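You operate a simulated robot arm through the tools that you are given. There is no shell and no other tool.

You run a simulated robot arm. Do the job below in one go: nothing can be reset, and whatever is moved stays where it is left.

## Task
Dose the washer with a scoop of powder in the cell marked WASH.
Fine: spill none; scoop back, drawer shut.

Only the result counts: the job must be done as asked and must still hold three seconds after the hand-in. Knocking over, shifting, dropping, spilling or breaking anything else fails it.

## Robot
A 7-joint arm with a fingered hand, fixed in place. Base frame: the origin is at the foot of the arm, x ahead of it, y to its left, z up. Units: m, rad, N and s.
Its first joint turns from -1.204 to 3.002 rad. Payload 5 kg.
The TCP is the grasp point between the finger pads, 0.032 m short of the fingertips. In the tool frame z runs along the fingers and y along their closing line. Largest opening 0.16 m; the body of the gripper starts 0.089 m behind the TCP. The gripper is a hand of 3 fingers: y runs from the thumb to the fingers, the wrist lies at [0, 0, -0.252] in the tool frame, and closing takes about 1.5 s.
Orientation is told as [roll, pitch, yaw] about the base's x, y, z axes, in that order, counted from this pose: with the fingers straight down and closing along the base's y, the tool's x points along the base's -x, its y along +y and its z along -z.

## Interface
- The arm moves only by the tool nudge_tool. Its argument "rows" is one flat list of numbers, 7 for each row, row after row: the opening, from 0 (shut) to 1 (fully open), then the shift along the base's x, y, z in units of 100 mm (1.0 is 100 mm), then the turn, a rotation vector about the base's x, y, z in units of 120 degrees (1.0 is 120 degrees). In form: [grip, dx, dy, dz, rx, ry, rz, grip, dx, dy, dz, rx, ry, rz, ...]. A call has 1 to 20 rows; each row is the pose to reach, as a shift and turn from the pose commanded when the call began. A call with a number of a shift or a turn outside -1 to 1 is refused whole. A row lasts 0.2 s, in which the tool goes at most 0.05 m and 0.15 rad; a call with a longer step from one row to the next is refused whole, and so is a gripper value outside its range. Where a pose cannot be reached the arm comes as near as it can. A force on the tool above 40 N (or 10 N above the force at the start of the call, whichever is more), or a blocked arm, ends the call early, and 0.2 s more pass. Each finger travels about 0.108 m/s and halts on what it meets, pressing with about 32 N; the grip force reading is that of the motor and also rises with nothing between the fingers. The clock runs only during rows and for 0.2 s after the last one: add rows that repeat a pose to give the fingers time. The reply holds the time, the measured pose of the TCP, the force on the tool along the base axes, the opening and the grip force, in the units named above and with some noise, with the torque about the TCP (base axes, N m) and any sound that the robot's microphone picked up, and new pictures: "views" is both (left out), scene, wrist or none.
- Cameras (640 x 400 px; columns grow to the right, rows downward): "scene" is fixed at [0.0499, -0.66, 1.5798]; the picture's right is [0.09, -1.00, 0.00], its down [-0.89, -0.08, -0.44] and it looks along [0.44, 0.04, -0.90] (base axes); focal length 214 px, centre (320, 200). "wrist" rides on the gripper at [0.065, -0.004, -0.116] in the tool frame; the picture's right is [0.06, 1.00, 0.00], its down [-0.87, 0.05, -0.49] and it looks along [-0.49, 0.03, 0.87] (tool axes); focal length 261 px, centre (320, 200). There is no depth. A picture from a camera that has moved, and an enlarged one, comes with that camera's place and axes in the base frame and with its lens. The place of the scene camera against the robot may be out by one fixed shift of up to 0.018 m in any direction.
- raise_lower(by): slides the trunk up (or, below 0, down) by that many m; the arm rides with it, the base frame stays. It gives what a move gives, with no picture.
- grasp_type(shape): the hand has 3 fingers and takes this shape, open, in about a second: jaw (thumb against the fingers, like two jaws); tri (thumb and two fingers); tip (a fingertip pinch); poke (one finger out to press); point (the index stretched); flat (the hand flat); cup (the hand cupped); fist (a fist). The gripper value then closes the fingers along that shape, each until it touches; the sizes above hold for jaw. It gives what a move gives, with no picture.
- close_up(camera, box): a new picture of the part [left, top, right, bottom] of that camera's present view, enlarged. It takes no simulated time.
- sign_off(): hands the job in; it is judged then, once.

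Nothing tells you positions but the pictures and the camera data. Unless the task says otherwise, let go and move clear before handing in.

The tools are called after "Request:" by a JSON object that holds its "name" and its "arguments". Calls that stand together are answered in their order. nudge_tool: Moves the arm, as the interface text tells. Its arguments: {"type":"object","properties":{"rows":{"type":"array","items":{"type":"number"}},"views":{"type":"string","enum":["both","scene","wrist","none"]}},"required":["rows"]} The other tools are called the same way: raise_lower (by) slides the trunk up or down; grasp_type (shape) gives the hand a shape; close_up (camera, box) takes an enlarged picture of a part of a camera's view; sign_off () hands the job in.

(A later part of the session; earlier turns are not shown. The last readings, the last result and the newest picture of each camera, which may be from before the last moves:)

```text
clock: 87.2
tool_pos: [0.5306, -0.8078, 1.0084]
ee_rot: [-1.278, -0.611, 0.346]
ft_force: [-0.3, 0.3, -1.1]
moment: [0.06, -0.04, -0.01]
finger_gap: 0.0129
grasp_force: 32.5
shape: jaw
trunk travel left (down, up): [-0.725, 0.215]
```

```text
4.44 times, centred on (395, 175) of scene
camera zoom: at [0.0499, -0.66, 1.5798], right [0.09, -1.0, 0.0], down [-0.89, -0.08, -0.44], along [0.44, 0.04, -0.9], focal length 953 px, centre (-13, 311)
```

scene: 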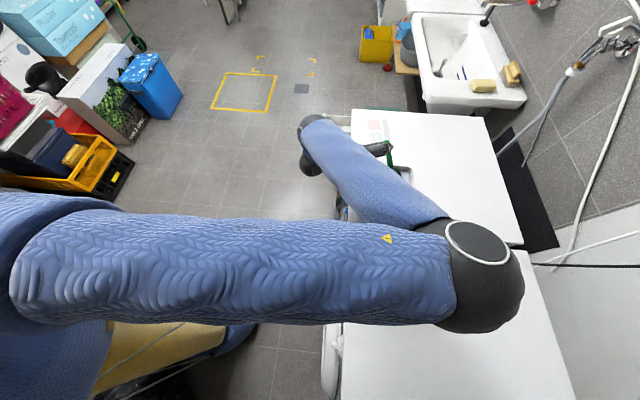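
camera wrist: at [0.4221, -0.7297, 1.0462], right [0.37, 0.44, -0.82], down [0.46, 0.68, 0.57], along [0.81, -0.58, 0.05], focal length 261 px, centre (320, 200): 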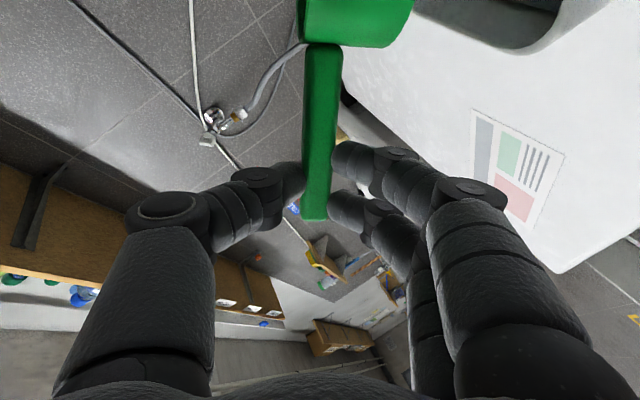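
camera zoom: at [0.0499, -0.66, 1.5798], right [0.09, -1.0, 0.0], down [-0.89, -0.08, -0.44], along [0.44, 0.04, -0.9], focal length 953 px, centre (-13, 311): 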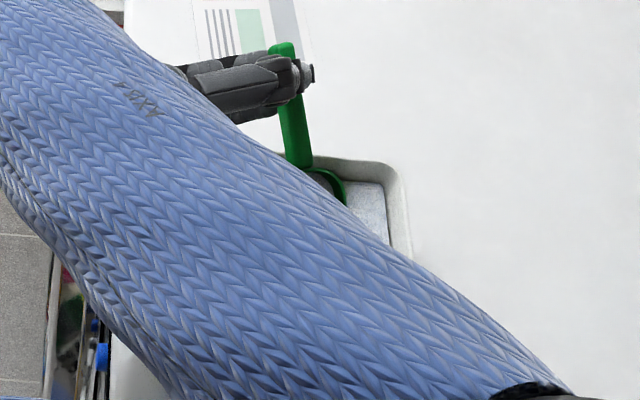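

Still no contact load; the bowl is inside the box. I'll go the remaining 1.7 cm down with a slight forward push.

Request:
{"name": "nudge_tool", "arguments": {"rows": [0.03, -0.01, 0, -0.05, 0, 0, 0, 0.03, -0.03, -0.01, -0.1, 0, 0, 0, 0.03, -0.06, -0.02, -0.15, 0, 0, 0, 0.03, -0.06, -0.02, -0.17, 0, 0, 0], "views": "both"}}

Request:
{"name": "close_up", "arguments": {"camera": "scene", "box": [360, 130, 430, 220]}}

```text
clock: 88.2
tool_pos: [0.5242, -0.8075, 0.9902]
ee_rot: [-1.28, -0.61, 0.347]
ft_force: [1.8, 1.1, 1.4]
moment: [0.09, -0.13, -0.07]
finger_gap: 0.0129
grasp_force: 31.8
shape: jaw
out of reach, approached as far as the arm can: row 3, 4
trunk travel left (down, up): [-0.725, 0.215]
camera wrist: at [0.4167, -0.7298, 0.9842], right [0.37, 0.44, -0.82], down [0.46, 0.68, 0.57], along [0.81, -0.59, 0.05], focal length 261 px, centre (320, 200)
```

scene: 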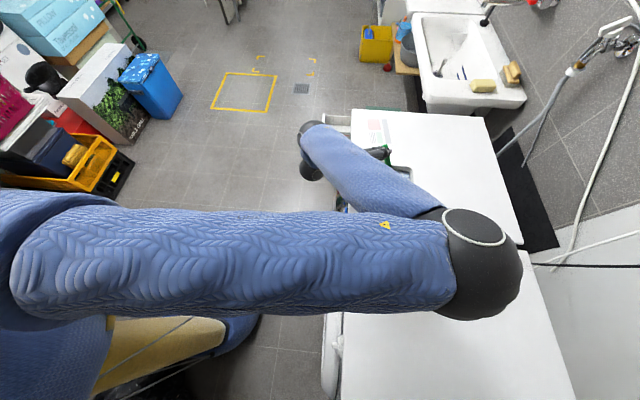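
wrist: 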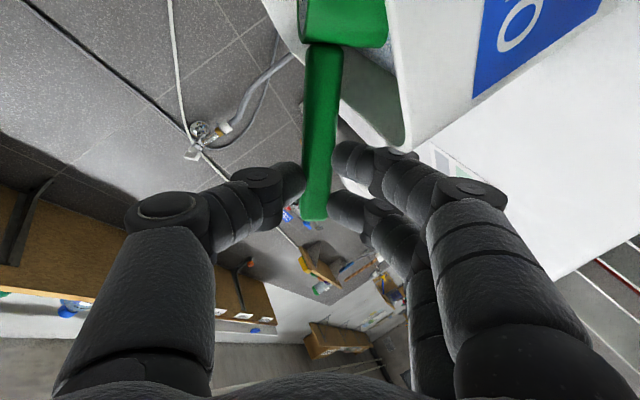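

```text
4.44 times, centred on (395, 175) of scene
camera zoom: at [0.0499, -0.66, 1.5798], right [0.09, -1.0, 0.0], down [-0.89, -0.08, -0.44], along [0.44, 0.04, -0.9], focal length 953 px, centre (-13, 311)
```

zoom: 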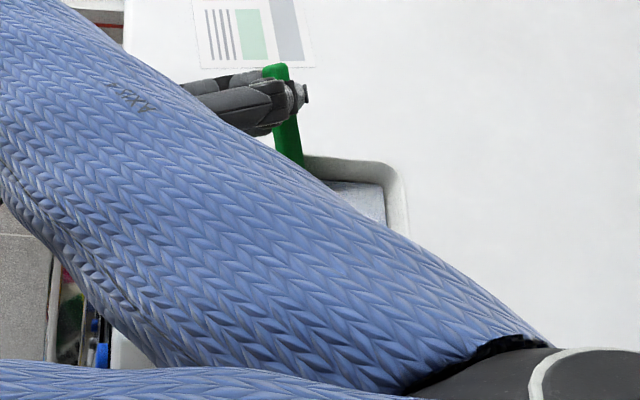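

The bowl is dipped about 2 cm into the powder at its far lip, with only light forces. I'll level it slowly by rotating about the grip, which also sweeps the bowl forward and up through the powder.

Request:
{"name": "nudge_tool", "arguments": {"rows": [0.03, 0, 0, 0.01, -0.0099, 0.0274, 0, 0.03, 0, 0, 0.01, -0.0198, 0.0548, 0, 0.03, 0, 0, 0.01, -0.0298, 0.0823, 0, 0.03, 0, 0, 0.01, -0.0397, 0.1097, 0, 0.03, 0, 0, 0.01, -0.0496, 0.1371, 0, 0.03, 0, 0, 0.0, -0.0595, 0.1645, 0, 0.03, 0, 0, 0.0, -0.0694, 0.1919, 0, 0.03, 0, 0, 0.0, -0.0794, 0.2194, 0, 0.03, 0, 0, 0.0, -0.0893, 0.2468, 0, 0.03, 0, 0, 0.0, -0.0992, 0.2742, 0], "views": "both"}}

Request:
{"name": "close_up", "arguments": {"camera": "scene", "box": [340, 120, 440, 220]}}

```text
clock: 90.4
tool_pos: [0.5239, -0.808, 0.9902]
ee_rot: [-1.275, -0.002, 0.35]
ft_force: [3.7, 2.0, -0.9]
moment: [0.16, -0.24, -0.15]
finger_gap: 0.0127
grasp_force: 31.7
shape: jaw
trunk travel left (down, up): [-0.725, 0.215]
camera wrist: at [0.4239, -0.7266, 1.0288], right [-0.16, 0.25, -0.95], down [0.65, 0.76, 0.09], along [0.74, -0.6, -0.28], focal length 261 px, centre (320, 200)
```

scene: 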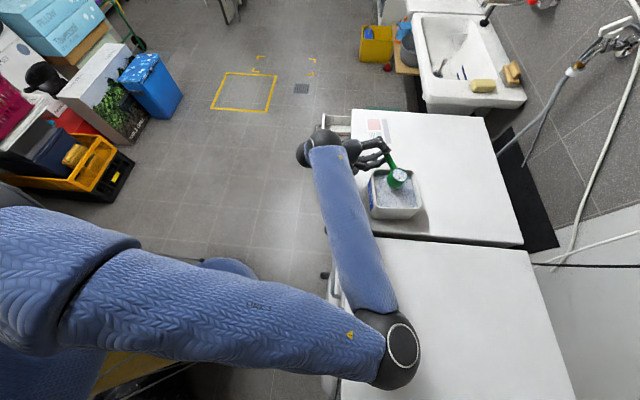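
wrist: 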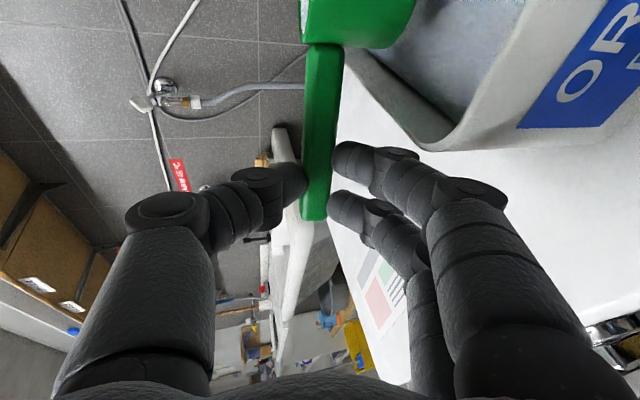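

```text
4.00 times, centred on (390, 170) of scene
camera zoom: at [0.0499, -0.66, 1.5798], right [0.09, -1.0, 0.0], down [-0.89, -0.08, -0.44], along [0.44, 0.04, -0.9], focal length 858 px, centre (40, 320)
```

zoom: 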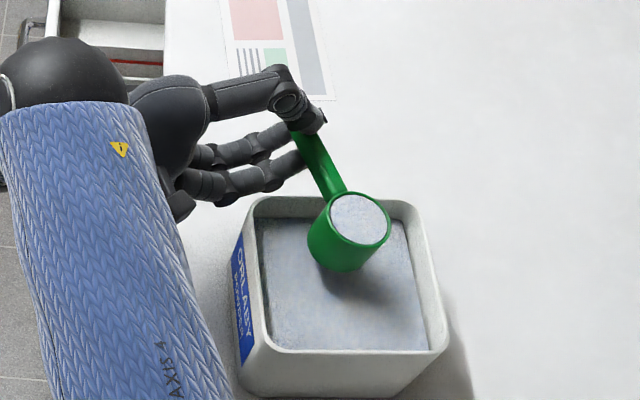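

The scoop is full and nearly level. A finger is lightly touching the box wall (about 4 N), so I'll ease off it and lift straight up slowly.

Request:
{"name": "nudge_tool", "arguments": {"rows": [0.03, 0.03, 0.01, 0.01, 0, 0, 0, 0.03, 0.05, 0.02, 0.05, 0, 0, 0, 0.03, 0.05, 0.02, 0.12, 0, 0, 0, 0.03, 0.05, 0.02, 0.2, 0, 0, 0, 0.03, 0.05, 0.02, 0.3, 0, 0, 0, 0.03, 0.05, 0.02, 0.4, 0, 0, 0], "views": "scene"}}

Request:
{"name": "close_up", "arguments": {"camera": "scene", "box": [340, 120, 440, 220]}}

```text
clock: 91.8
tool_pos: [0.5283, -0.8046, 1.0305]
ee_rot: [-1.274, -0.002, 0.352]
ft_force: [0.5, -0.1, -0.8]
moment: [0.04, -0.06, 0.0]
finger_gap: 0.0131
grasp_force: 32.2
shape: jaw
trunk travel left (down, up): [-0.725, 0.215]
```

scene: 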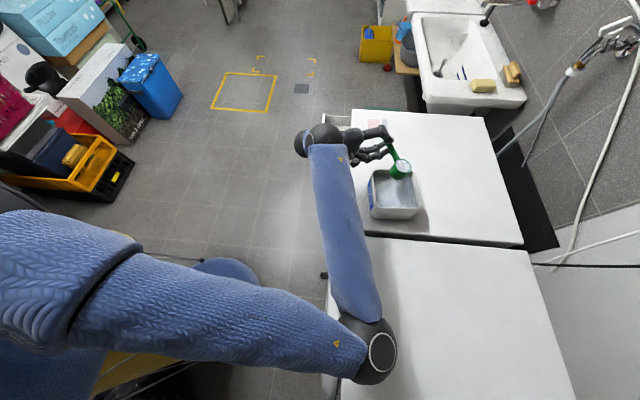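

```text
4.00 times, centred on (390, 170) of scene
camera zoom: at [0.0499, -0.66, 1.5798], right [0.09, -1.0, 0.0], down [-0.89, -0.08, -0.44], along [0.44, 0.04, -0.9], focal length 858 px, centre (40, 320)
```

zoom: 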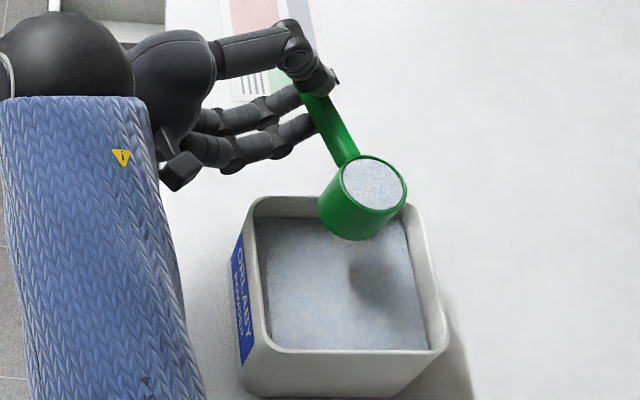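

The scoop is out cleanly and level. I'll check carefully whether the box moved, using the same zoom as at the start.

Request:
{"name": "close_up", "arguments": {"camera": "scene", "box": [320, 90, 540, 240]}}

Request:
{"name": "close_up", "arguments": {"camera": "scene", "box": [330, 110, 450, 240]}}

```text
2.67 times, centred on (430, 165) of scene
camera zoom: at [0.0499, -0.66, 1.5798], right [0.09, -1.0, 0.0], down [-0.89, -0.08, -0.44], along [0.44, 0.04, -0.9], focal length 572 px, centre (27, 293)
```

zoom: 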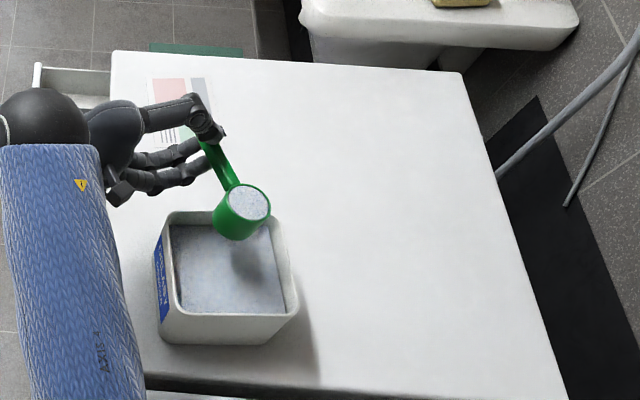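

```text
3.08 times, centred on (390, 175) of scene
camera zoom: at [0.0499, -0.66, 1.5798], right [0.09, -1.0, 0.0], down [-0.89, -0.08, -0.44], along [0.44, 0.04, -0.9], focal length 660 px, centre (105, 277)
```

zoom: 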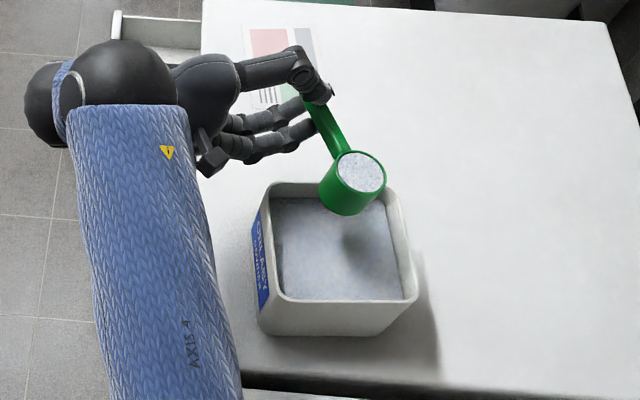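

The box did shift by roughly 1.5 cm while I was levelling the scoop (the finger pressed its wall). I'll correct that after dosing. For now the scoop is full and level, so I'll carry it smoothly toward the drawer, turning gradually.

Request:
{"name": "nudge_tool", "arguments": {"rows": [0.03, 0.03, 0.05, 0.1, 0, 0, 0.006, 0.03, 0.1, 0.15, 0.2, 0, 0, 0.02, 0.03, 0.2, 0.3, 0.3, 0, 0, 0.04, 0.03, 0.3, 0.45, 0.4, 0, 0, 0.06, 0.03, 0.42, 0.62, 0.4, 0, 0, 0.085, 0.03, 0.54, 0.8, 0.4, 0, 0, 0.11, 0.03, 0.64, 0.94, 0.4, 0, 0, 0.13, 0.03, 0.7, 1.0, 0.4, 0, 0, 0.14], "views": "scene"}}

Request:
{"name": "close_up", "arguments": {"camera": "scene", "box": [310, 80, 430, 220]}}

```text
clock: 93.6
tool_pos: [0.6, -0.7048, 1.0711]
ee_rot: [-1.273, -0.002, 0.644]
ft_force: [0.2, 0.9, -0.2]
moment: [0.06, -0.07, -0.01]
finger_gap: 0.0129
grasp_force: 31.8
shape: jaw
trunk travel left (down, up): [-0.725, 0.215]
```

scene: 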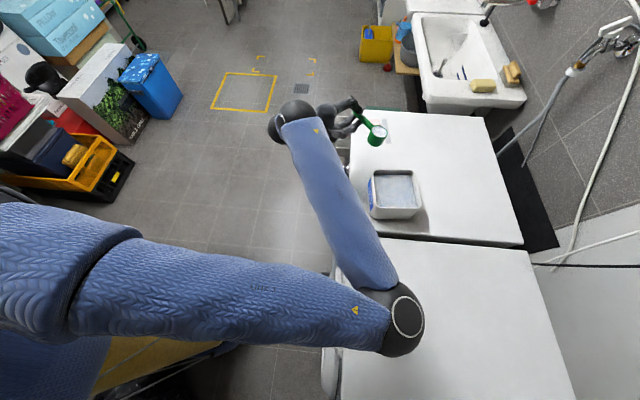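

```text
2.86 times, centred on (370, 150) of scene
camera zoom: at [0.0499, -0.66, 1.5798], right [0.09, -1.0, 0.0], down [-0.89, -0.08, -0.44], along [0.44, 0.04, -0.9], focal length 613 px, centre (177, 343)
```

zoom: 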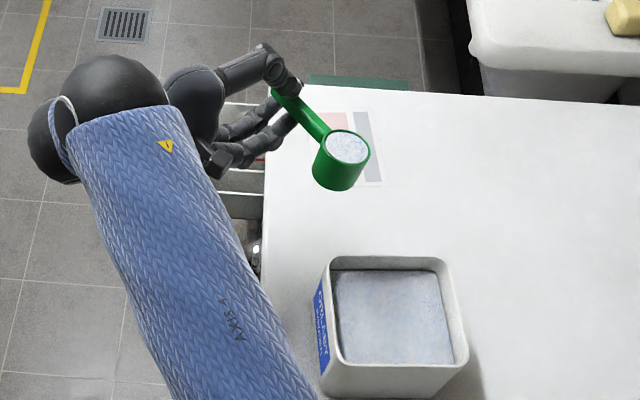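

Smooth carry, no spill visible. I'll continue toward the drawer.

Request:
{"name": "nudge_tool", "arguments": {"rows": [0.03, 0.08, 0.07, 0.03, 0, 0, 0.01, 0.03, 0.2, 0.18, 0.08, 0, 0, 0.025, 0.03, 0.34, 0.3, 0.13, 0, 0, 0.042, 0.03, 0.48, 0.42, 0.18, 0, 0, 0.06, 0.03, 0.62, 0.54, 0.22, 0, 0, 0.078, 0.03, 0.78, 0.68, 0.26, 0, 0, 0.098, 0.03, 0.92, 0.8, 0.3, 0, 0, 0.116, 0.03, 1.0, 0.87, 0.3, 0, 0, 0.125], "views": "scene"}}

Request:
{"name": "close_up", "arguments": {"camera": "scene", "box": [310, 70, 430, 190]}}

```text
clock: 95.4
tool_pos: [0.699, -0.6193, 1.1015]
ee_rot: [-1.273, -0.001, 0.904]
ft_force: [0.7, -0.3, -1.5]
moment: [0.08, -0.04, 0.03]
finger_gap: 0.013
grasp_force: 32.3
shape: jaw
trunk travel left (down, up): [-0.725, 0.215]
```

scene: 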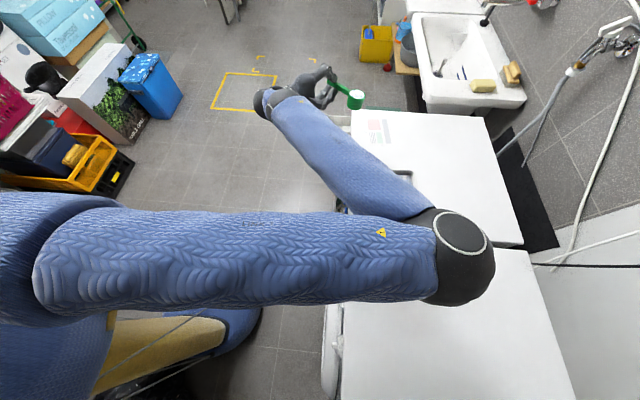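

```text
3.33 times, centred on (370, 130) of scene
camera zoom: at [0.0499, -0.66, 1.5798], right [0.09, -1.0, 0.0], down [-0.89, -0.08, -0.44], along [0.44, 0.04, -0.9], focal length 715 px, centre (153, 433)
```

zoom: 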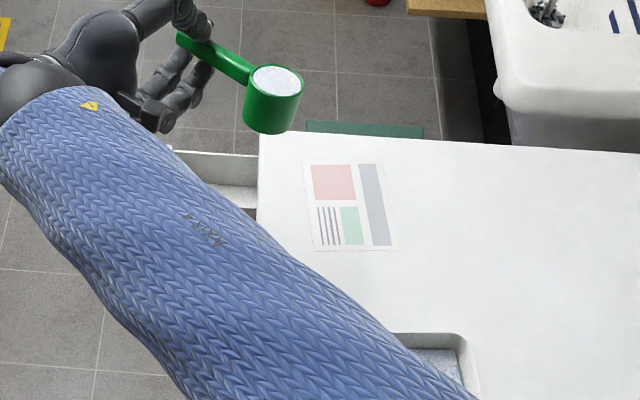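

Still full and steady. I'll lower the trunk 10 cm so the arm can reach out over the drawer.

Request:
{"name": "raise_lower", "arguments": {"by": -0.1}}

Request:
{"name": "nudge_tool", "arguments": {"rows": [0.03, 0.08, 0.04, 0, 0, 0, 0.01, 0.03, 0.2, 0.1, 0, 0, 0, 0.025, 0.03, 0.34, 0.18, 0, 0, 0, 0.042, 0.03, 0.48, 0.26, 0, 0, 0, 0.06, 0.03, 0.62, 0.34, 0, 0, 0, 0.078, 0.03, 0.78, 0.42, 0, 0, 0, 0.098, 0.03, 0.9, 0.47, 0, 0, 0, 0.112], "views": "scene"}}

Request:
{"name": "close_up", "arguments": {"camera": "scene", "box": [310, 70, 410, 170]}}

```text
clock: 96.8
tool_pos: [0.6999, -0.618, 1.0017]
ee_rot: [-1.274, -0.003, 0.907]
ft_force: [0.0, -0.6, -1.9]
moment: [0.09, -0.06, 0.01]
finger_gap: 0.013
grasp_force: 31.7
shape: jaw
trunk travel left (down, up): [-0.625, 0.315]
```

```text
clock: 98.4
tool_pos: [0.7879, -0.5706, 0.9997]
ee_rot: [-1.275, 0.0, 1.139]
ft_force: [0.1, -0.3, -1.9]
moment: [0.07, 0.0, -0.06]
finger_gap: 0.0129
grasp_force: 31.2
shape: jaw
trunk travel left (down, up): [-0.625, 0.315]
```

scene: 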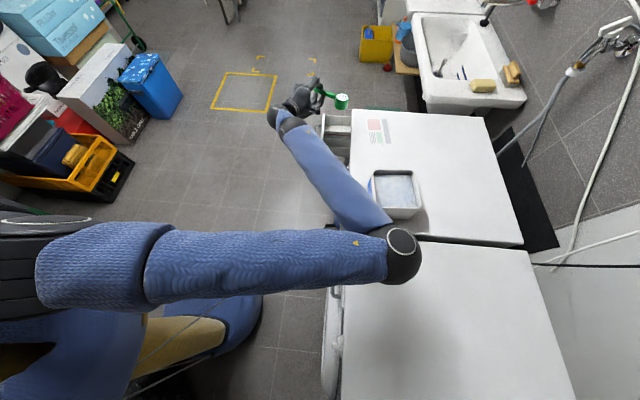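

```text
4.00 times, centred on (360, 120) of scene
camera zoom: at [0.0499, -0.66, 1.5798], right [0.09, -1.0, 0.0], down [-0.89, -0.08, -0.44], along [0.44, 0.04, -0.9], focal length 858 px, centre (160, 520)
```

zoom: 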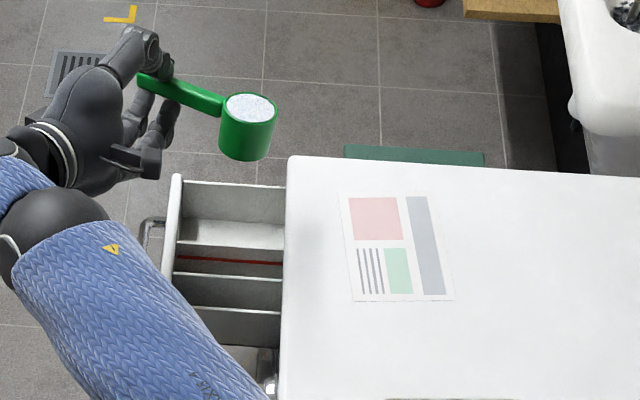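

The scoop is just beside the WASH cell. I'll move it over the cell, keeping it level and a few centimetres above the drawer.

Request:
{"name": "nudge_tool", "arguments": {"rows": [0.03, 0.1, 0.05, -0.1, 0, 0, 0, 0.03, 0.22, 0.1, -0.25, 0, 0, 0, 0.03, 0.34, 0.16, -0.4, 0, 0, 0, 0.03, 0.46, 0.22, -0.55, 0, 0, 0, 0.03, 0.58, 0.28, -0.7, 0, 0, 0, 0.03, 0.635, 0.3, -0.8, 0, 0, 0], "views": "scene"}}

Request:
{"name": "close_up", "arguments": {"camera": "scene", "box": [310, 80, 390, 170]}}

```text
clock: 99.8
tool_pos: [0.8517, -0.5412, 0.9218]
ee_rot: [-1.275, -0.001, 1.14]
ft_force: [0.3, -0.5, -1.3]
moment: [0.1, 0.01, -0.02]
finger_gap: 0.0128
grasp_force: 32.3
shape: jaw
trunk travel left (down, up): [-0.625, 0.315]
```

scene: 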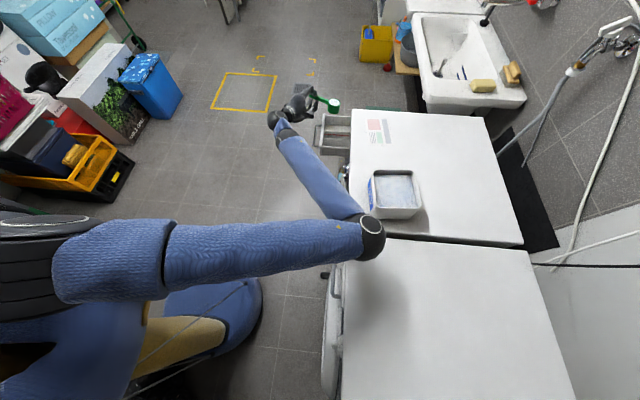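

```text
4.44 times, centred on (350, 125) of scene
camera zoom: at [0.0499, -0.66, 1.5798], right [0.09, -1.0, 0.0], down [-0.89, -0.08, -0.44], along [0.44, 0.04, -0.9], focal length 953 px, centre (187, 533)
```

zoom: 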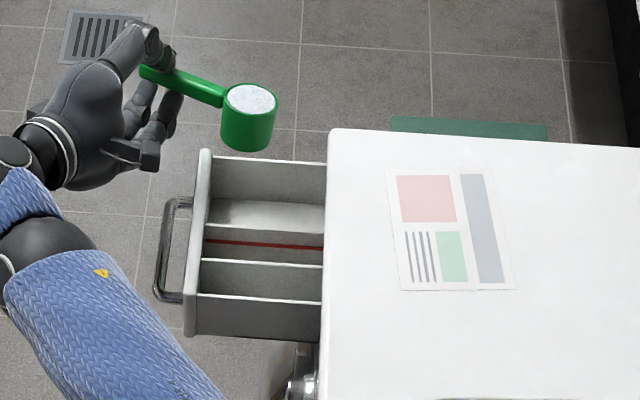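

The pouring lip is above the middle of the WASH cell (about (0.822, -0.662)). I'll begin tipping slowly, pivoting about the lip while lowering it close to the drawer.

Request:
{"name": "nudge_tool", "arguments": {"rows": [0.03, 0, 0, 0.042, 0.0379, -0.0174, 0, 0.03, -0.006, -0.014, 0.082, 0.0757, -0.0348, 0, 0.03, -0.015, -0.033, 0.122, 0.1136, -0.0522, 0, 0.03, -0.028, -0.061, 0.159, 0.1514, -0.0696, 0, 0.03, -0.044, -0.096, 0.193, 0.1893, -0.087, 0, 0.03, -0.064, -0.14, 0.224, 0.2272, -0.1044, 0], "views": "scene"}}

Request:
{"name": "close_up", "arguments": {"camera": "scene", "box": [310, 80, 390, 170]}}

```text
clock: 101.2
tool_pos: [0.8465, -0.5544, 0.9442]
ee_rot: [-1.275, -0.527, 1.141]
ft_force: [-0.1, -0.2, -0.8]
moment: [0.05, 0.03, -0.02]
finger_gap: 0.0129
grasp_force: 32.6
shape: jaw
trunk travel left (down, up): [-0.625, 0.315]
```

scene: 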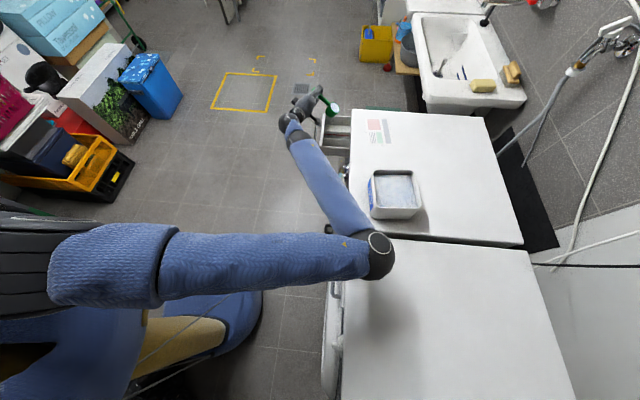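

```text
4.44 times, centred on (350, 125) of scene
camera zoom: at [0.0499, -0.66, 1.5798], right [0.09, -1.0, 0.0], down [-0.89, -0.08, -0.44], along [0.44, 0.04, -0.9], focal length 953 px, centre (187, 533)
```

zoom: 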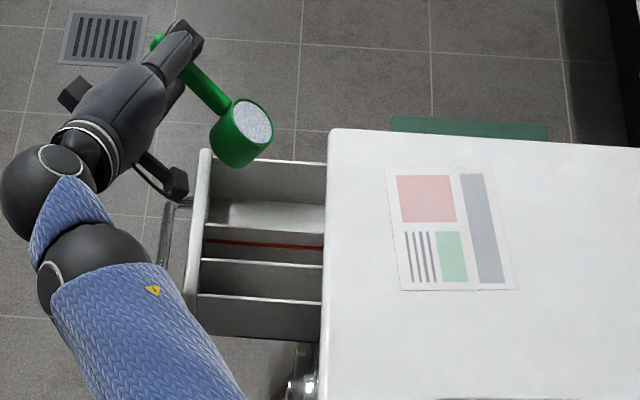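

The powder is still holding at 30°. I'll continue tipping about the lip to 70°.

Request:
{"name": "nudge_tool", "arguments": {"rows": [0.03, -0.023, -0.051, 0.071, 0.0379, -0.0174, 0, 0.03, -0.05, -0.108, 0.136, 0.0757, -0.0348, 0, 0.03, -0.079, -0.173, 0.196, 0.1136, -0.0522, 0, 0.03, -0.112, -0.242, 0.249, 0.1514, -0.0696, 0, 0.03, -0.147, -0.319, 0.296, 0.1893, -0.087, 0, 0.03, -0.184, -0.4, 0.334, 0.2272, -0.1044, 0, 0.03, -0.223, -0.484, 0.365, 0.265, -0.1218, 0, 0.03, -0.264, -0.573, 0.388, 0.3029, -0.1392, 0], "views": "scene"}}

Request:
{"name": "close_up", "arguments": {"camera": "scene", "box": [310, 80, 390, 170]}}

```text
clock: 103.0
tool_pos: [0.8186, -0.613, 0.9821]
ee_rot: [-1.272, -1.225, 1.138]
ft_force: [-0.2, -0.4, -0.7]
moment: [0.02, 0.02, -0.01]
finger_gap: 0.0129
grasp_force: 32.3
shape: jaw
trunk travel left (down, up): [-0.625, 0.315]
```

scene: 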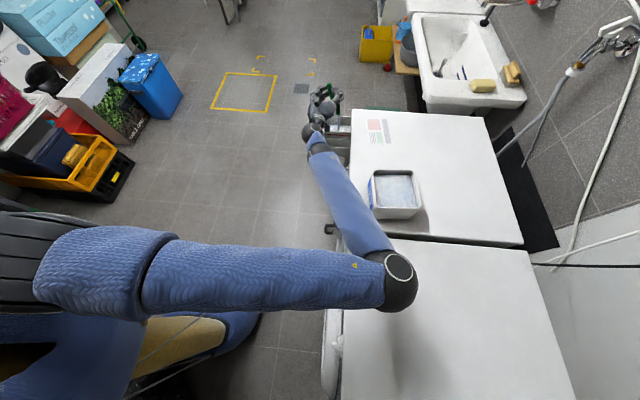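

```text
4.44 times, centred on (350, 125) of scene
camera zoom: at [0.0499, -0.66, 1.5798], right [0.09, -1.0, 0.0], down [-0.89, -0.08, -0.44], along [0.44, 0.04, -0.9], focal length 953 px, centre (187, 533)
```

zoom: 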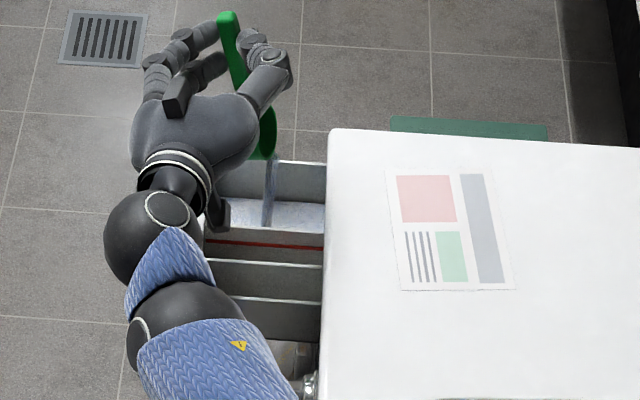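

Powder is streaming straight into the middle of the WASH cell. I'll continue tipping past vertical to empty the scoop, then hold.

Request:
{"name": "nudge_tool", "arguments": {"rows": [0.03, -0.042, -0.092, 0.033, 0.0379, -0.0174, 0, 0.03, -0.086, -0.186, 0.058, 0.0757, -0.0348, 0, 0.03, -0.13, -0.282, 0.074, 0.1136, -0.0522, 0, 0.03, -0.174, -0.379, 0.08, 0.1514, -0.0696, 0, 0.03, -0.219, -0.476, 0.077, 0.1893, -0.087, 0, 0.03, -0.263, -0.571, 0.065, 0.2272, -0.1044, 0, 0.03, -0.307, -0.666, 0.044, 0.265, -0.1218, 0, 0.03, -0.349, -0.759, 0.013, 0.3029, -0.1392, 0, 0.03, -0.349, -0.759, 0.013, 0.3029, -0.1392, 0, 0.03, -0.349, -0.759, 0.013, 0.3029, -0.1392, 0, 0.03, -0.349, -0.759, 0.013, 0.3029, -0.1392, 0], "views": "both"}}

Request:
{"name": "close_up", "arguments": {"camera": "scene", "box": [310, 80, 390, 170]}}

```text
clock: 105.4
tool_pos: [0.7844, -0.6883, 0.984]
ee_rot: [1.866, -1.221, -1.999]
ft_force: [0.2, 0.4, -0.2]
moment: [0.0, -0.01, 0.01]
finger_gap: 0.0127
grasp_force: 31.7
shape: jaw
trunk travel left (down, up): [-0.625, 0.315]
camera wrist: at [0.6785, -0.6545, 0.9102], right [0.12, 0.96, 0.27], down [-0.6, -0.15, 0.79], along [0.79, -0.26, 0.56], focal length 261 px, centre (320, 200)
```

scene: 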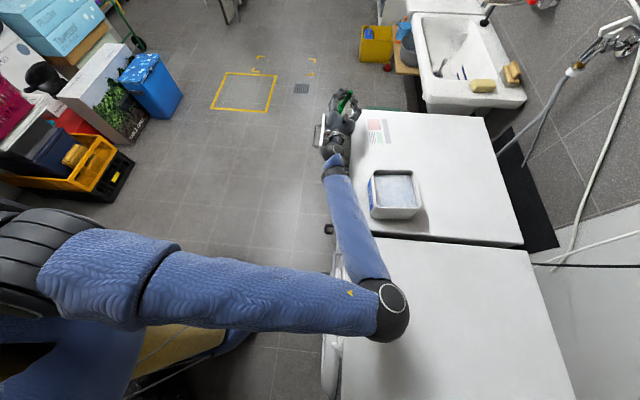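
wrist: 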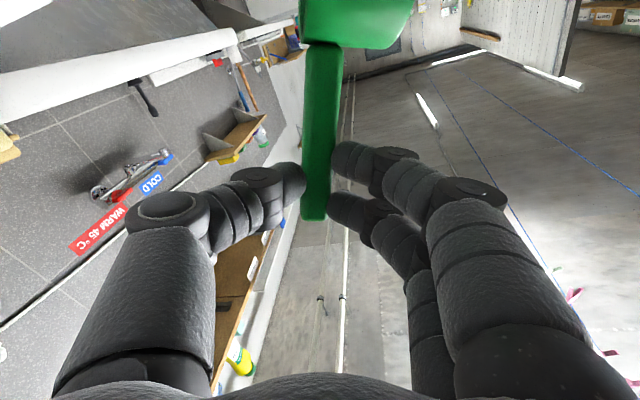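

```text
4.44 times, centred on (350, 125) of scene
camera zoom: at [0.0499, -0.66, 1.5798], right [0.09, -1.0, 0.0], down [-0.89, -0.08, -0.44], along [0.44, 0.04, -0.9], focal length 953 px, centre (187, 533)
```

zoom: 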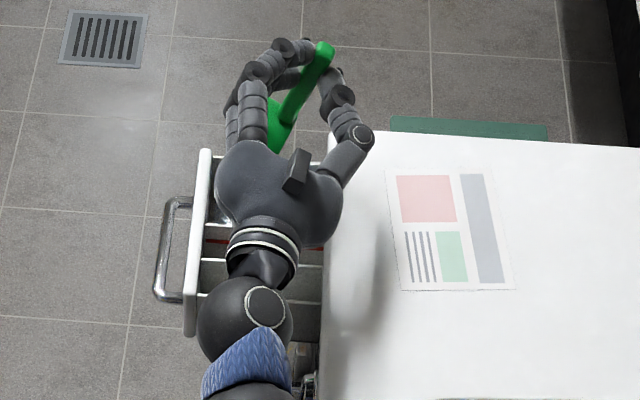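

The scoop is at 110° with its mouth facing down. I'll go a bit further with a small shake to make sure it is empty.

Request:
{"name": "nudge_tool", "arguments": {"rows": [0.03, -0.04, -0.09, 0, 0.0379, -0.0174, 0, 0.03, -0.08, -0.17, 0, 0.0757, -0.0348, 0, 0.03, -0.12, -0.26, 0, 0.1136, -0.0522, 0, 0.03, -0.12, -0.26, 0.04, 0.1136, -0.0522, 0, 0.03, -0.12, -0.26, 0, 0.1136, -0.0522, 0, 0.03, -0.12, -0.26, 0.04, 0.1136, -0.0522, 0, 0.03, -0.12, -0.26, 0, 0.1136, -0.0522, 0, 0.03, -0.12, -0.26, 0, 0.1136, -0.0522, 0], "views": "none"}}

```text
clock: 107.2
tool_pos: [0.7729, -0.7148, 0.9843]
ee_rot: [1.868, -0.958, -2.002]
ft_force: [-0.6, -0.6, -0.4]
moment: [-0.01, 0.05, 0.01]
finger_gap: 0.0128
grasp_force: 31.8
shape: jaw
trunk travel left (down, up): [-0.625, 0.315]
```

Now I'll rotate the scoop back toward level, retracing the path over the cell.

Request:
{"name": "nudge_tool", "arguments": {"rows": [0.03, 0.062, 0.134, 0.085, -0.0606, 0.0278, 0, 0.03, 0.128, 0.278, 0.149, -0.1212, 0.0557, 0, 0.03, 0.197, 0.429, 0.191, -0.1817, 0.0835, 0, 0.03, 0.268, 0.582, 0.208, -0.2423, 0.1114, 0, 0.03, 0.339, 0.737, 0.202, -0.3029, 0.1392, 0, 0.03, 0.409, 0.889, 0.174, -0.3634, 0.167, 0], "views": "scene"}}

Request:
{"name": "close_up", "arguments": {"camera": "scene", "box": [310, 80, 390, 170]}}

```text
clock: 108.6
tool_pos: [0.8131, -0.625, 1.0007]
ee_rot: [-1.27, -1.343, 1.137]
ft_force: [0.0, -0.4, -0.6]
moment: [0.02, 0.01, 0.04]
finger_gap: 0.0128
grasp_force: 31.9
shape: jaw
trunk travel left (down, up): [-0.625, 0.315]
```

scene: 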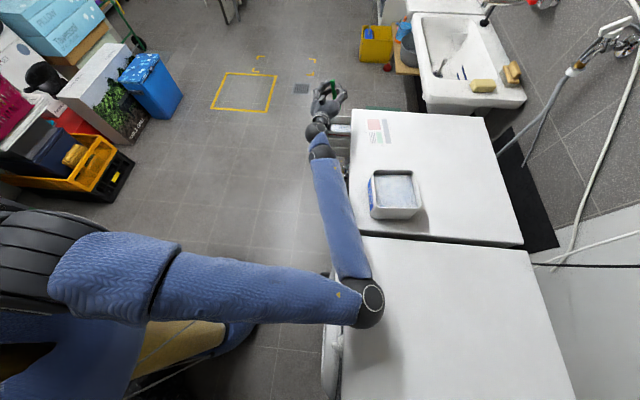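

```text
4.44 times, centred on (350, 125) of scene
camera zoom: at [0.0499, -0.66, 1.5798], right [0.09, -1.0, 0.0], down [-0.89, -0.08, -0.44], along [0.44, 0.04, -0.9], focal length 953 px, centre (187, 533)
```

zoom: 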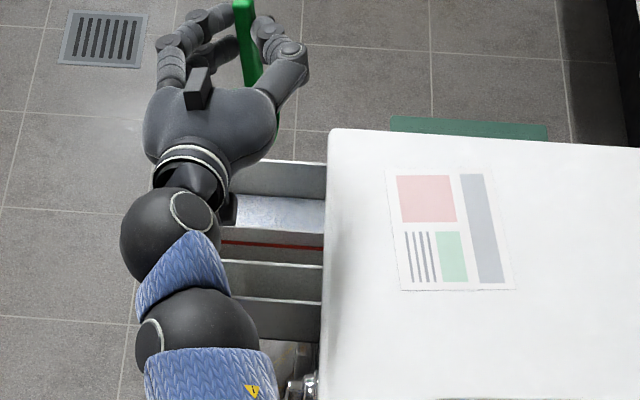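

The WASH cell now holds the powder. I'll finish bringing the scoop back to level.

Request:
{"name": "nudge_tool", "arguments": {"rows": [0.03, 0.068, 0.148, -0.003, -0.0606, 0.0278, 0, 0.03, 0.132, 0.286, -0.028, -0.1212, 0.0557, 0, 0.03, 0.191, 0.415, -0.073, -0.1817, 0.0835, 0, 0.03, 0.244, 0.53, -0.137, -0.2423, 0.1114, 0, 0.03, 0.29, 0.63, -0.218, -0.3029, 0.1392, 0, 0.03, 0.328, 0.713, -0.312, -0.3634, 0.167, 0, 0.03, 0.357, 0.775, -0.418, -0.424, 0.1949, 0, 0.03, 0.377, 0.818, -0.531, -0.4846, 0.2227, 0, 0.03, 0.387, 0.84, -0.65, -0.5452, 0.2506, 0, 0.03, 0.388, 0.843, -0.707, -0.583, 0.268, 0], "views": "scene"}}

Request:
{"name": "close_up", "arguments": {"camera": "scene", "box": [310, 80, 390, 170]}}

```text
clock: 110.8
tool_pos: [0.8518, -0.541, 0.9295]
ee_rot: [-1.275, 0.001, 1.14]
ft_force: [0.3, -0.5, -0.6]
moment: [0.04, 0.0, -0.01]
finger_gap: 0.0125
grasp_force: 32.5
shape: jaw
trunk travel left (down, up): [-0.625, 0.315]
```

scene: 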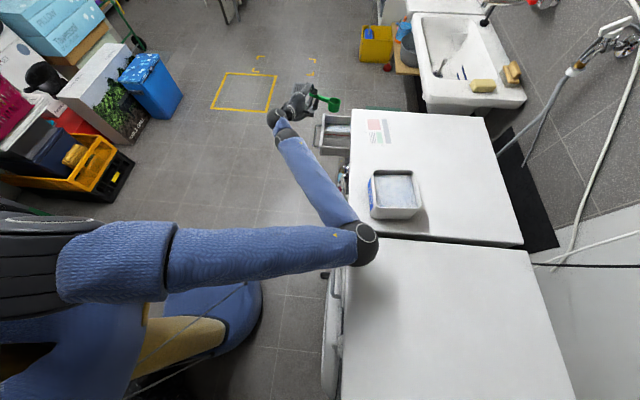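

```text
4.44 times, centred on (350, 125) of scene
camera zoom: at [0.0499, -0.66, 1.5798], right [0.09, -1.0, 0.0], down [-0.89, -0.08, -0.44], along [0.44, 0.04, -0.9], focal length 953 px, centre (187, 533)
```

zoom: 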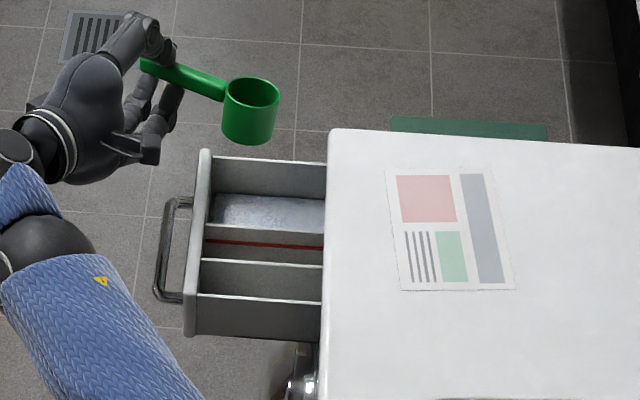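

The scoop is empty, the powder sits in WASH and nothing is spilled. Next I'll take the scoop back, first to the overhang spot where I can swap to the vertical pinch.

Request:
{"name": "nudge_tool", "arguments": {"rows": [0.03, -0.1, -0.03, 0.3, 0, 0, 0, 0.03, -0.25, -0.1, 0.55, 0, 0, -0.02, 0.03, -0.45, -0.2, 0.7, 0, 0, -0.04, 0.03, -0.65, -0.3, 0.7, 0, 0, -0.06, 0.03, -0.85, -0.4, 0.7, 0, 0, -0.08, 0.03, -1.0, -0.5, 0.7, 0, 0, -0.1], "views": "none"}}

Request:
{"name": "nudge_tool", "arguments": {"rows": [0.03, -0.2, -0.15, 0, 0, 0, -0.01, 0.03, -0.4, -0.35, 0, 0, 0, -0.02, 0.03, -0.6, -0.55, 0, 0, 0, -0.025, 0.03, -0.8, -0.75, -0.1, 0, 0, -0.03, 0.03, -1.0, -0.94, -0.3, 0, 0, -0.03], "views": "scene"}}

```text
clock: 112.2
tool_pos: [0.7531, -0.5911, 1.0005]
ee_rot: [-1.274, -0.002, 0.928]
ft_force: [-0.5, 0.5, 0.2]
moment: [0.02, -0.02, -0.02]
finger_gap: 0.0131
grasp_force: 31.8
shape: jaw
trunk travel left (down, up): [-0.625, 0.315]
```

```text
clock: 113.4
tool_pos: [0.6524, -0.6835, 0.971]
ee_rot: [-1.275, -0.002, 0.867]
ft_force: [-0.5, 0.5, -1.1]
moment: [0.06, 0.0, -0.03]
finger_gap: 0.0127
grasp_force: 31.7
shape: jaw
trunk travel left (down, up): [-0.625, 0.315]
```

scene: 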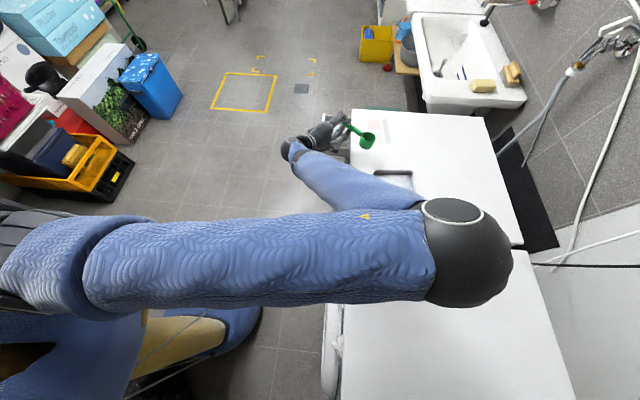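

Right above the overhang spot. I'll lower it to the same pose as when I picked it up.

Request:
{"name": "nudge_tool", "arguments": {"rows": [0.03, -0.04, 0, -0.2, 0, 0, 0, 0.03, -0.084, -0.01, -0.4, 0, 0, 0, 0.03, -0.084, -0.01, -0.6, 0, 0, 0, 0.03, -0.084, -0.01, -0.75, 0, 0, 0, 0.03, -0.084, -0.01, -0.81, 0, 0, 0], "views": "both"}}

```text
clock: 114.6
tool_pos: [0.6433, -0.6847, 0.8902]
ee_rot: [-1.274, -0.001, 0.868]
ft_force: [0.3, -0.2, 0.9]
moment: [-0.12, 0.01, 0.01]
finger_gap: 0.0126
grasp_force: 31.7
shape: jaw
trunk travel left (down, up): [-0.625, 0.315]
camera wrist: at [0.5159, -0.6647, 0.928], right [-0.26, 0.14, -0.95], down [0.19, 0.98, 0.09], along [0.95, -0.16, -0.28], focal length 261 px, centre (320, 200)
```

scene: 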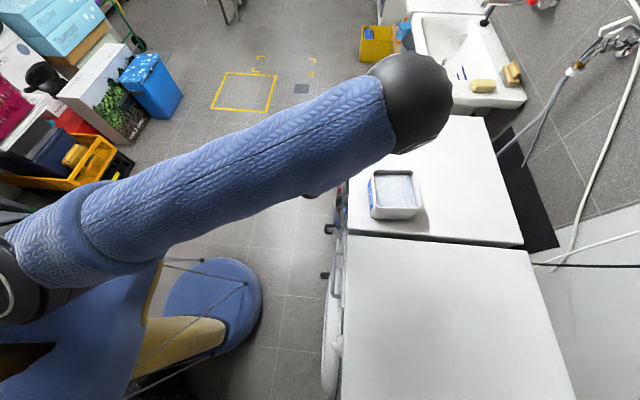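
wrist: 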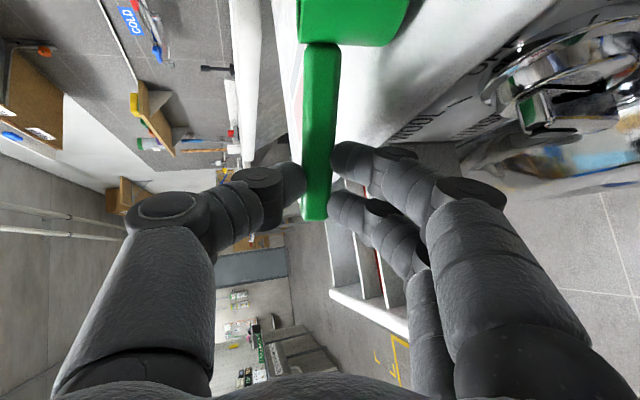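

Light touch on the surface. I'll lower 2 mm, release slowly, and withdraw straight back along the finger direction.

Request:
{"name": "nudge_tool", "arguments": {"rows": [0.03, 0, 0, -0.02, 0, 0, 0, 0.07, 0, 0, -0.025, 0, 0, 0, 0.1, 0, 0, -0.025, 0, 0, 0, 0.15, 0, 0, -0.025, 0, 0, 0, 0.22, 0, 0, -0.025, 0, 0, 0, 0.3, 0, 0, -0.025, 0, 0, 0, 0.35, -0.08, 0.05, 0, 0, 0, 0, 0.38, -0.2, 0.13, 0.03, 0, 0, 0, 0.4, -0.35, 0.23, 0.05, 0, 0, 0, 0.4, -0.5, 0.32, 0.08, 0, 0, 0], "views": "both"}}

```text
clock: 116.8
tool_pos: [0.5972, -0.6561, 0.8953]
ee_rot: [-1.27, -0.003, 0.867]
ft_force: [0.1, -0.3, 0.1]
moment: [-0.03, -0.01, 0.06]
finger_gap: 0.0639
grasp_force: 0.1
shape: jaw
out of reach, approached as far as the arm can: row 10
trunk travel left (down, up): [-0.625, 0.315]
camera wrist: at [0.4705, -0.6355, 0.9335], right [-0.26, 0.15, -0.95], down [0.19, 0.98, 0.1], along [0.95, -0.16, -0.28], focal length 261 px, centre (320, 200)
```

scene: 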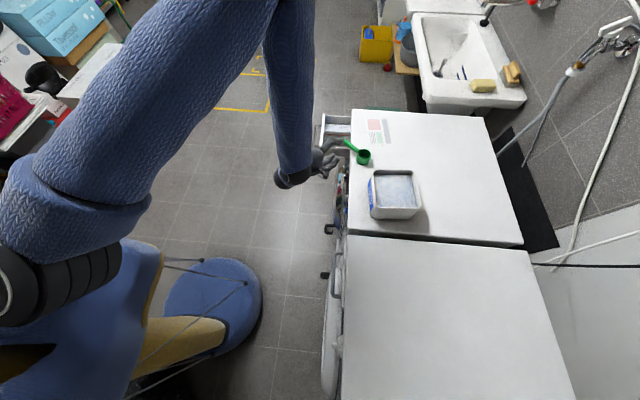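
wrist: 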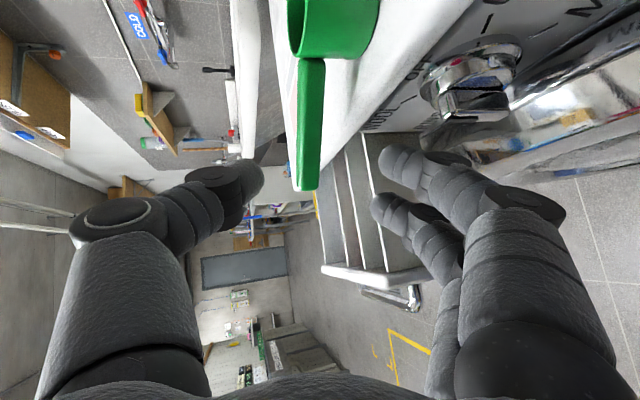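

The scoop is standing safely with its handle overhanging. I'll raise the hand and rotate it back to pointing straight down.

Request:
{"name": "nudge_tool", "arguments": {"rows": [0.4, 0, 0, 0.3, 0, 0, 0, 0.4, 0, 0, 0.6, 0.04, 0.047, 0, 0.4, 0, 0, 0.9, 0.08, 0.094, 0, 0.4, 0, 0, 1.0, 0.12, 0.141, 0, 0.4, 0, 0, 1.0, 0.16, 0.188, 0, 0.4, 0, 0, 1.0, 0.2, 0.235, 0], "views": "none"}}

Request:
{"name": "nudge_tool", "arguments": {"rows": [0.4, 0.1, -0.1, 0.1, 0.04, 0.047, 0, 0.4, 0.2, -0.2, 0.1, 0.08, 0.094, 0, 0.4, 0.3, -0.3, 0.1, 0.12, 0.141, 0, 0.4, 0.4, -0.4, 0.1, 0.16, 0.188, 0, 0.4, 0.5, -0.5, 0.1, 0.1946, 0.229, 0], "views": "both"}}

```text
clock: 118.2
tool_pos: [0.5988, -0.658, 0.9929]
ee_rot: [-0.626, -0.006, 0.867]
ft_force: [-0.7, -1.1, 0.1]
moment: [0.05, -0.02, 0.04]
finger_gap: 0.0639
grasp_force: 0.1
shape: jaw
out of reach, approached as far as the arm can: row 2, 3
trunk travel left (down, up): [-0.625, 0.315]
```

```text
clock: 119.4
tool_pos: [0.65, -0.7065, 1.0025]
ee_rot: [0.005, -0.002, 0.863]
ft_force: [0.2, 0.2, 0.7]
moment: [-0.03, 0.06, 0.01]
finger_gap: 0.064
grasp_force: 0.1
shape: jaw
trunk travel left (down, up): [-0.625, 0.315]
camera wrist: at [0.6107, -0.758, 1.1184], right [-0.8, 0.6, 0.0], down [0.52, 0.69, 0.49], along [0.29, 0.4, -0.87], focal length 261 px, centre (320, 200)
```

scene: 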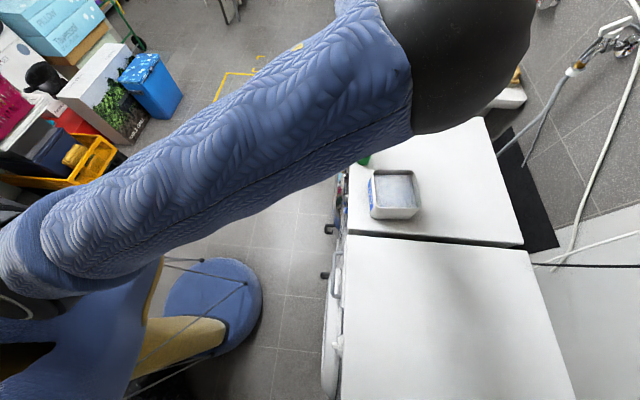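
wrist: 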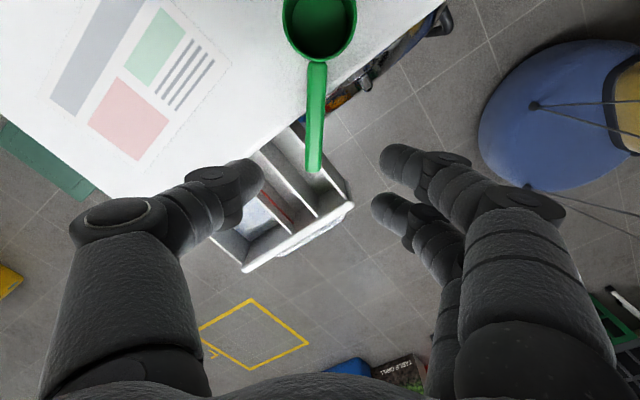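

The handle is aligned under the hand (tip (0.668, -0.688), bowl (0.597, -0.773)). I'll lower the trunk 8 cm, then fine-position for the pinch.

Request:
{"name": "raise_lower", "arguments": {"by": -0.08}}

Request:
{"name": "nudge_tool", "arguments": {"rows": [0.35, 0, -0.02, -0.1, 0, 0, 0, 0.3, 0, -0.03, -0.2, 0, 0, 0, 0.25, 0, -0.03, -0.25, 0, 0, 0, 0.2, 0, -0.03, -0.25, 0, 0, 0], "views": "wrist"}}

Request:
{"name": "close_up", "arguments": {"camera": "wrist", "box": [230, 60, 410, 260]}}

```text
clock: 120.5
tool_pos: [0.6504, -0.7059, 0.9229]
ee_rot: [0.003, -0.002, 0.866]
ft_force: [-0.1, 0.0, -0.2]
moment: [0.03, 0.04, 0.02]
finger_gap: 0.064
grasp_force: 0.1
shape: jaw
trunk travel left (down, up): [-0.545, 0.395]
```

```text
clock: 121.5
tool_pos: [0.6506, -0.7077, 0.8976]
ee_rot: [0.003, -0.001, 0.866]
ft_force: [-0.2, 0.4, 0.4]
moment: [0.0, 0.0, -0.02]
finger_gap: 0.0325
grasp_force: 0.0
shape: jaw
trunk travel left (down, up): [-0.545, 0.395]
camera wrist: at [0.6103, -0.7607, 1.0138], right [-0.8, 0.6, 0.0], down [0.52, 0.7, 0.49], along [0.29, 0.4, -0.87], focal length 261 px, centre (320, 200)
```

wrist: 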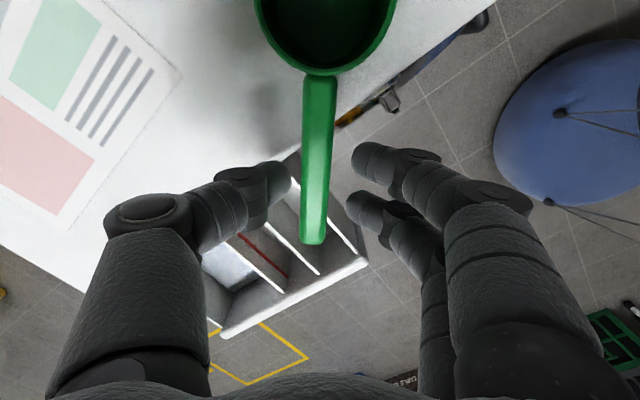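

```text
2.00 times, centred on (320, 160) of wrist
camera zoom: at [0.6103, -0.7607, 1.0138], right [-0.8, 0.6, 0.0], down [0.52, 0.7, 0.49], along [0.29, 0.4, -0.87], focal length 521 px, centre (320, 280)
```

zoom: 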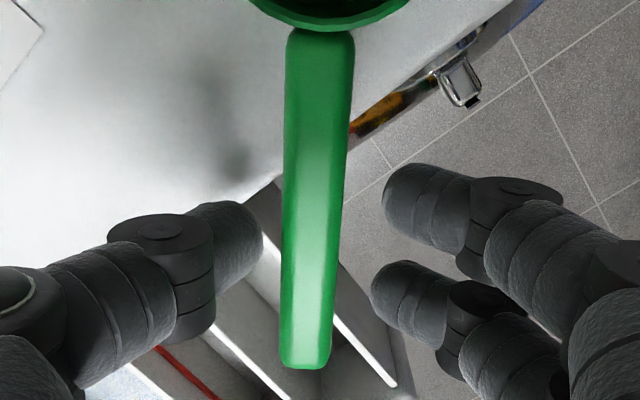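

Nearly centred. I'll shift 2 mm toward the thumb and close gently.

Request:
{"name": "nudge_tool", "arguments": {"rows": [0.16, 0.015, -0.013, 0, 0, 0, 0, 0.12, 0.015, -0.013, 0, 0, 0, 0, 0.09, 0.015, -0.013, 0, 0, 0, 0, 0.07, 0.015, -0.013, 0, 0, 0, 0, 0.05, 0.015, -0.013, 0, 0, 0, 0, 0.03, 0.015, -0.013, 0, 0, 0, 0, 0.02, 0.015, -0.013, 0, 0, 0], "views": "wrist"}}

Request:
{"name": "close_up", "arguments": {"camera": "wrist", "box": [230, 60, 410, 260]}}

```text
refused: rows must hold 7 numbers for each row
```

```text
2.00 times, centred on (320, 160) of wrist
camera zoom: at [0.6103, -0.7607, 1.0138], right [-0.8, 0.6, 0.0], down [0.52, 0.7, 0.49], along [0.29, 0.4, -0.87], focal length 521 px, centre (320, 280)
```

zoom: 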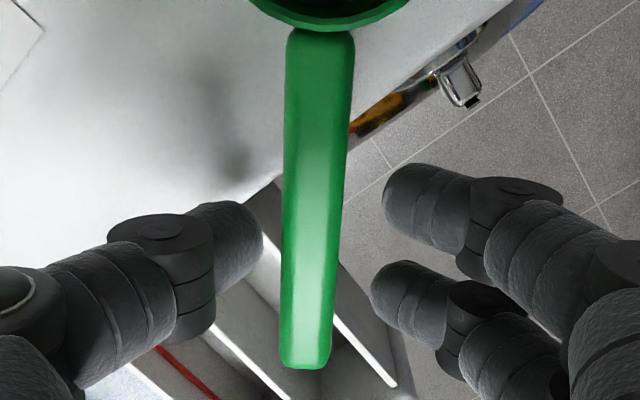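

That call was refused because my last row was one number short; nothing moved. I'll resend it.

Request:
{"name": "nudge_tool", "arguments": {"rows": [0.16, 0.015, -0.013, 0, 0, 0, 0, 0.12, 0.015, -0.013, 0, 0, 0, 0, 0.09, 0.015, -0.013, 0, 0, 0, 0, 0.07, 0.015, -0.013, 0, 0, 0, 0, 0.05, 0.015, -0.013, 0, 0, 0, 0, 0.03, 0.015, -0.013, 0, 0, 0, 0, 0.02, 0.015, -0.013, 0, 0, 0, 0], "views": "wrist"}}

Request:
{"name": "close_up", "arguments": {"camera": "wrist", "box": [230, 60, 410, 260]}}

```text
clock: 123.1
tool_pos: [0.6516, -0.7097, 0.899]
ee_rot: [0.001, -0.002, 0.864]
ft_force: [0.7, 0.1, -0.1]
moment: [0.0, 0.0, 0.02]
finger_gap: 0.0104
grasp_force: 31.7
shape: jaw
trunk travel left (down, up): [-0.545, 0.395]
camera wrist: at [0.6116, -0.7623, 1.014], right [-0.8, 0.6, 0.0], down [0.52, 0.7, 0.49], along [0.29, 0.4, -0.87], focal length 261 px, centre (320, 200)
```

wrist: 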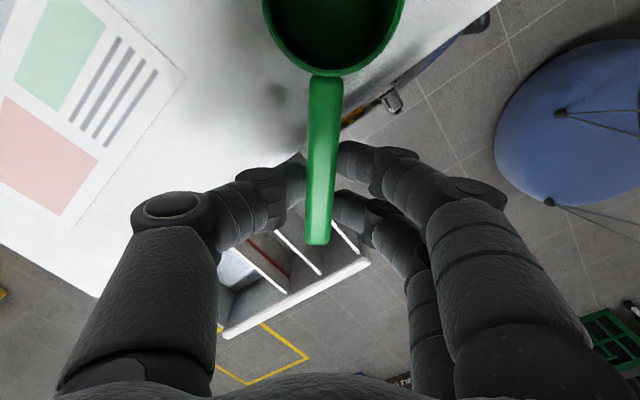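

```text
2.00 times, centred on (320, 160) of wrist
camera zoom: at [0.6116, -0.7623, 1.014], right [-0.8, 0.6, 0.0], down [0.52, 0.7, 0.49], along [0.29, 0.4, -0.87], focal length 521 px, centre (320, 280)
```

zoom: 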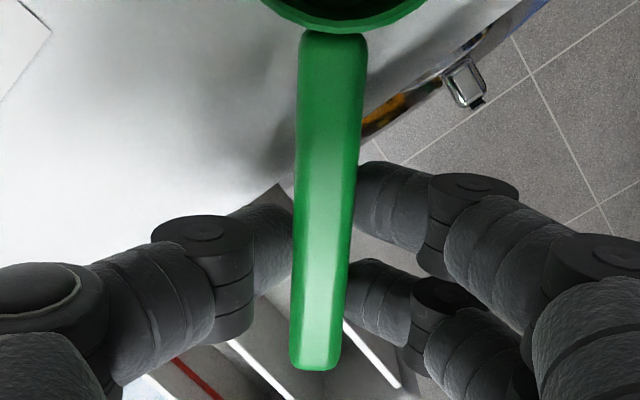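

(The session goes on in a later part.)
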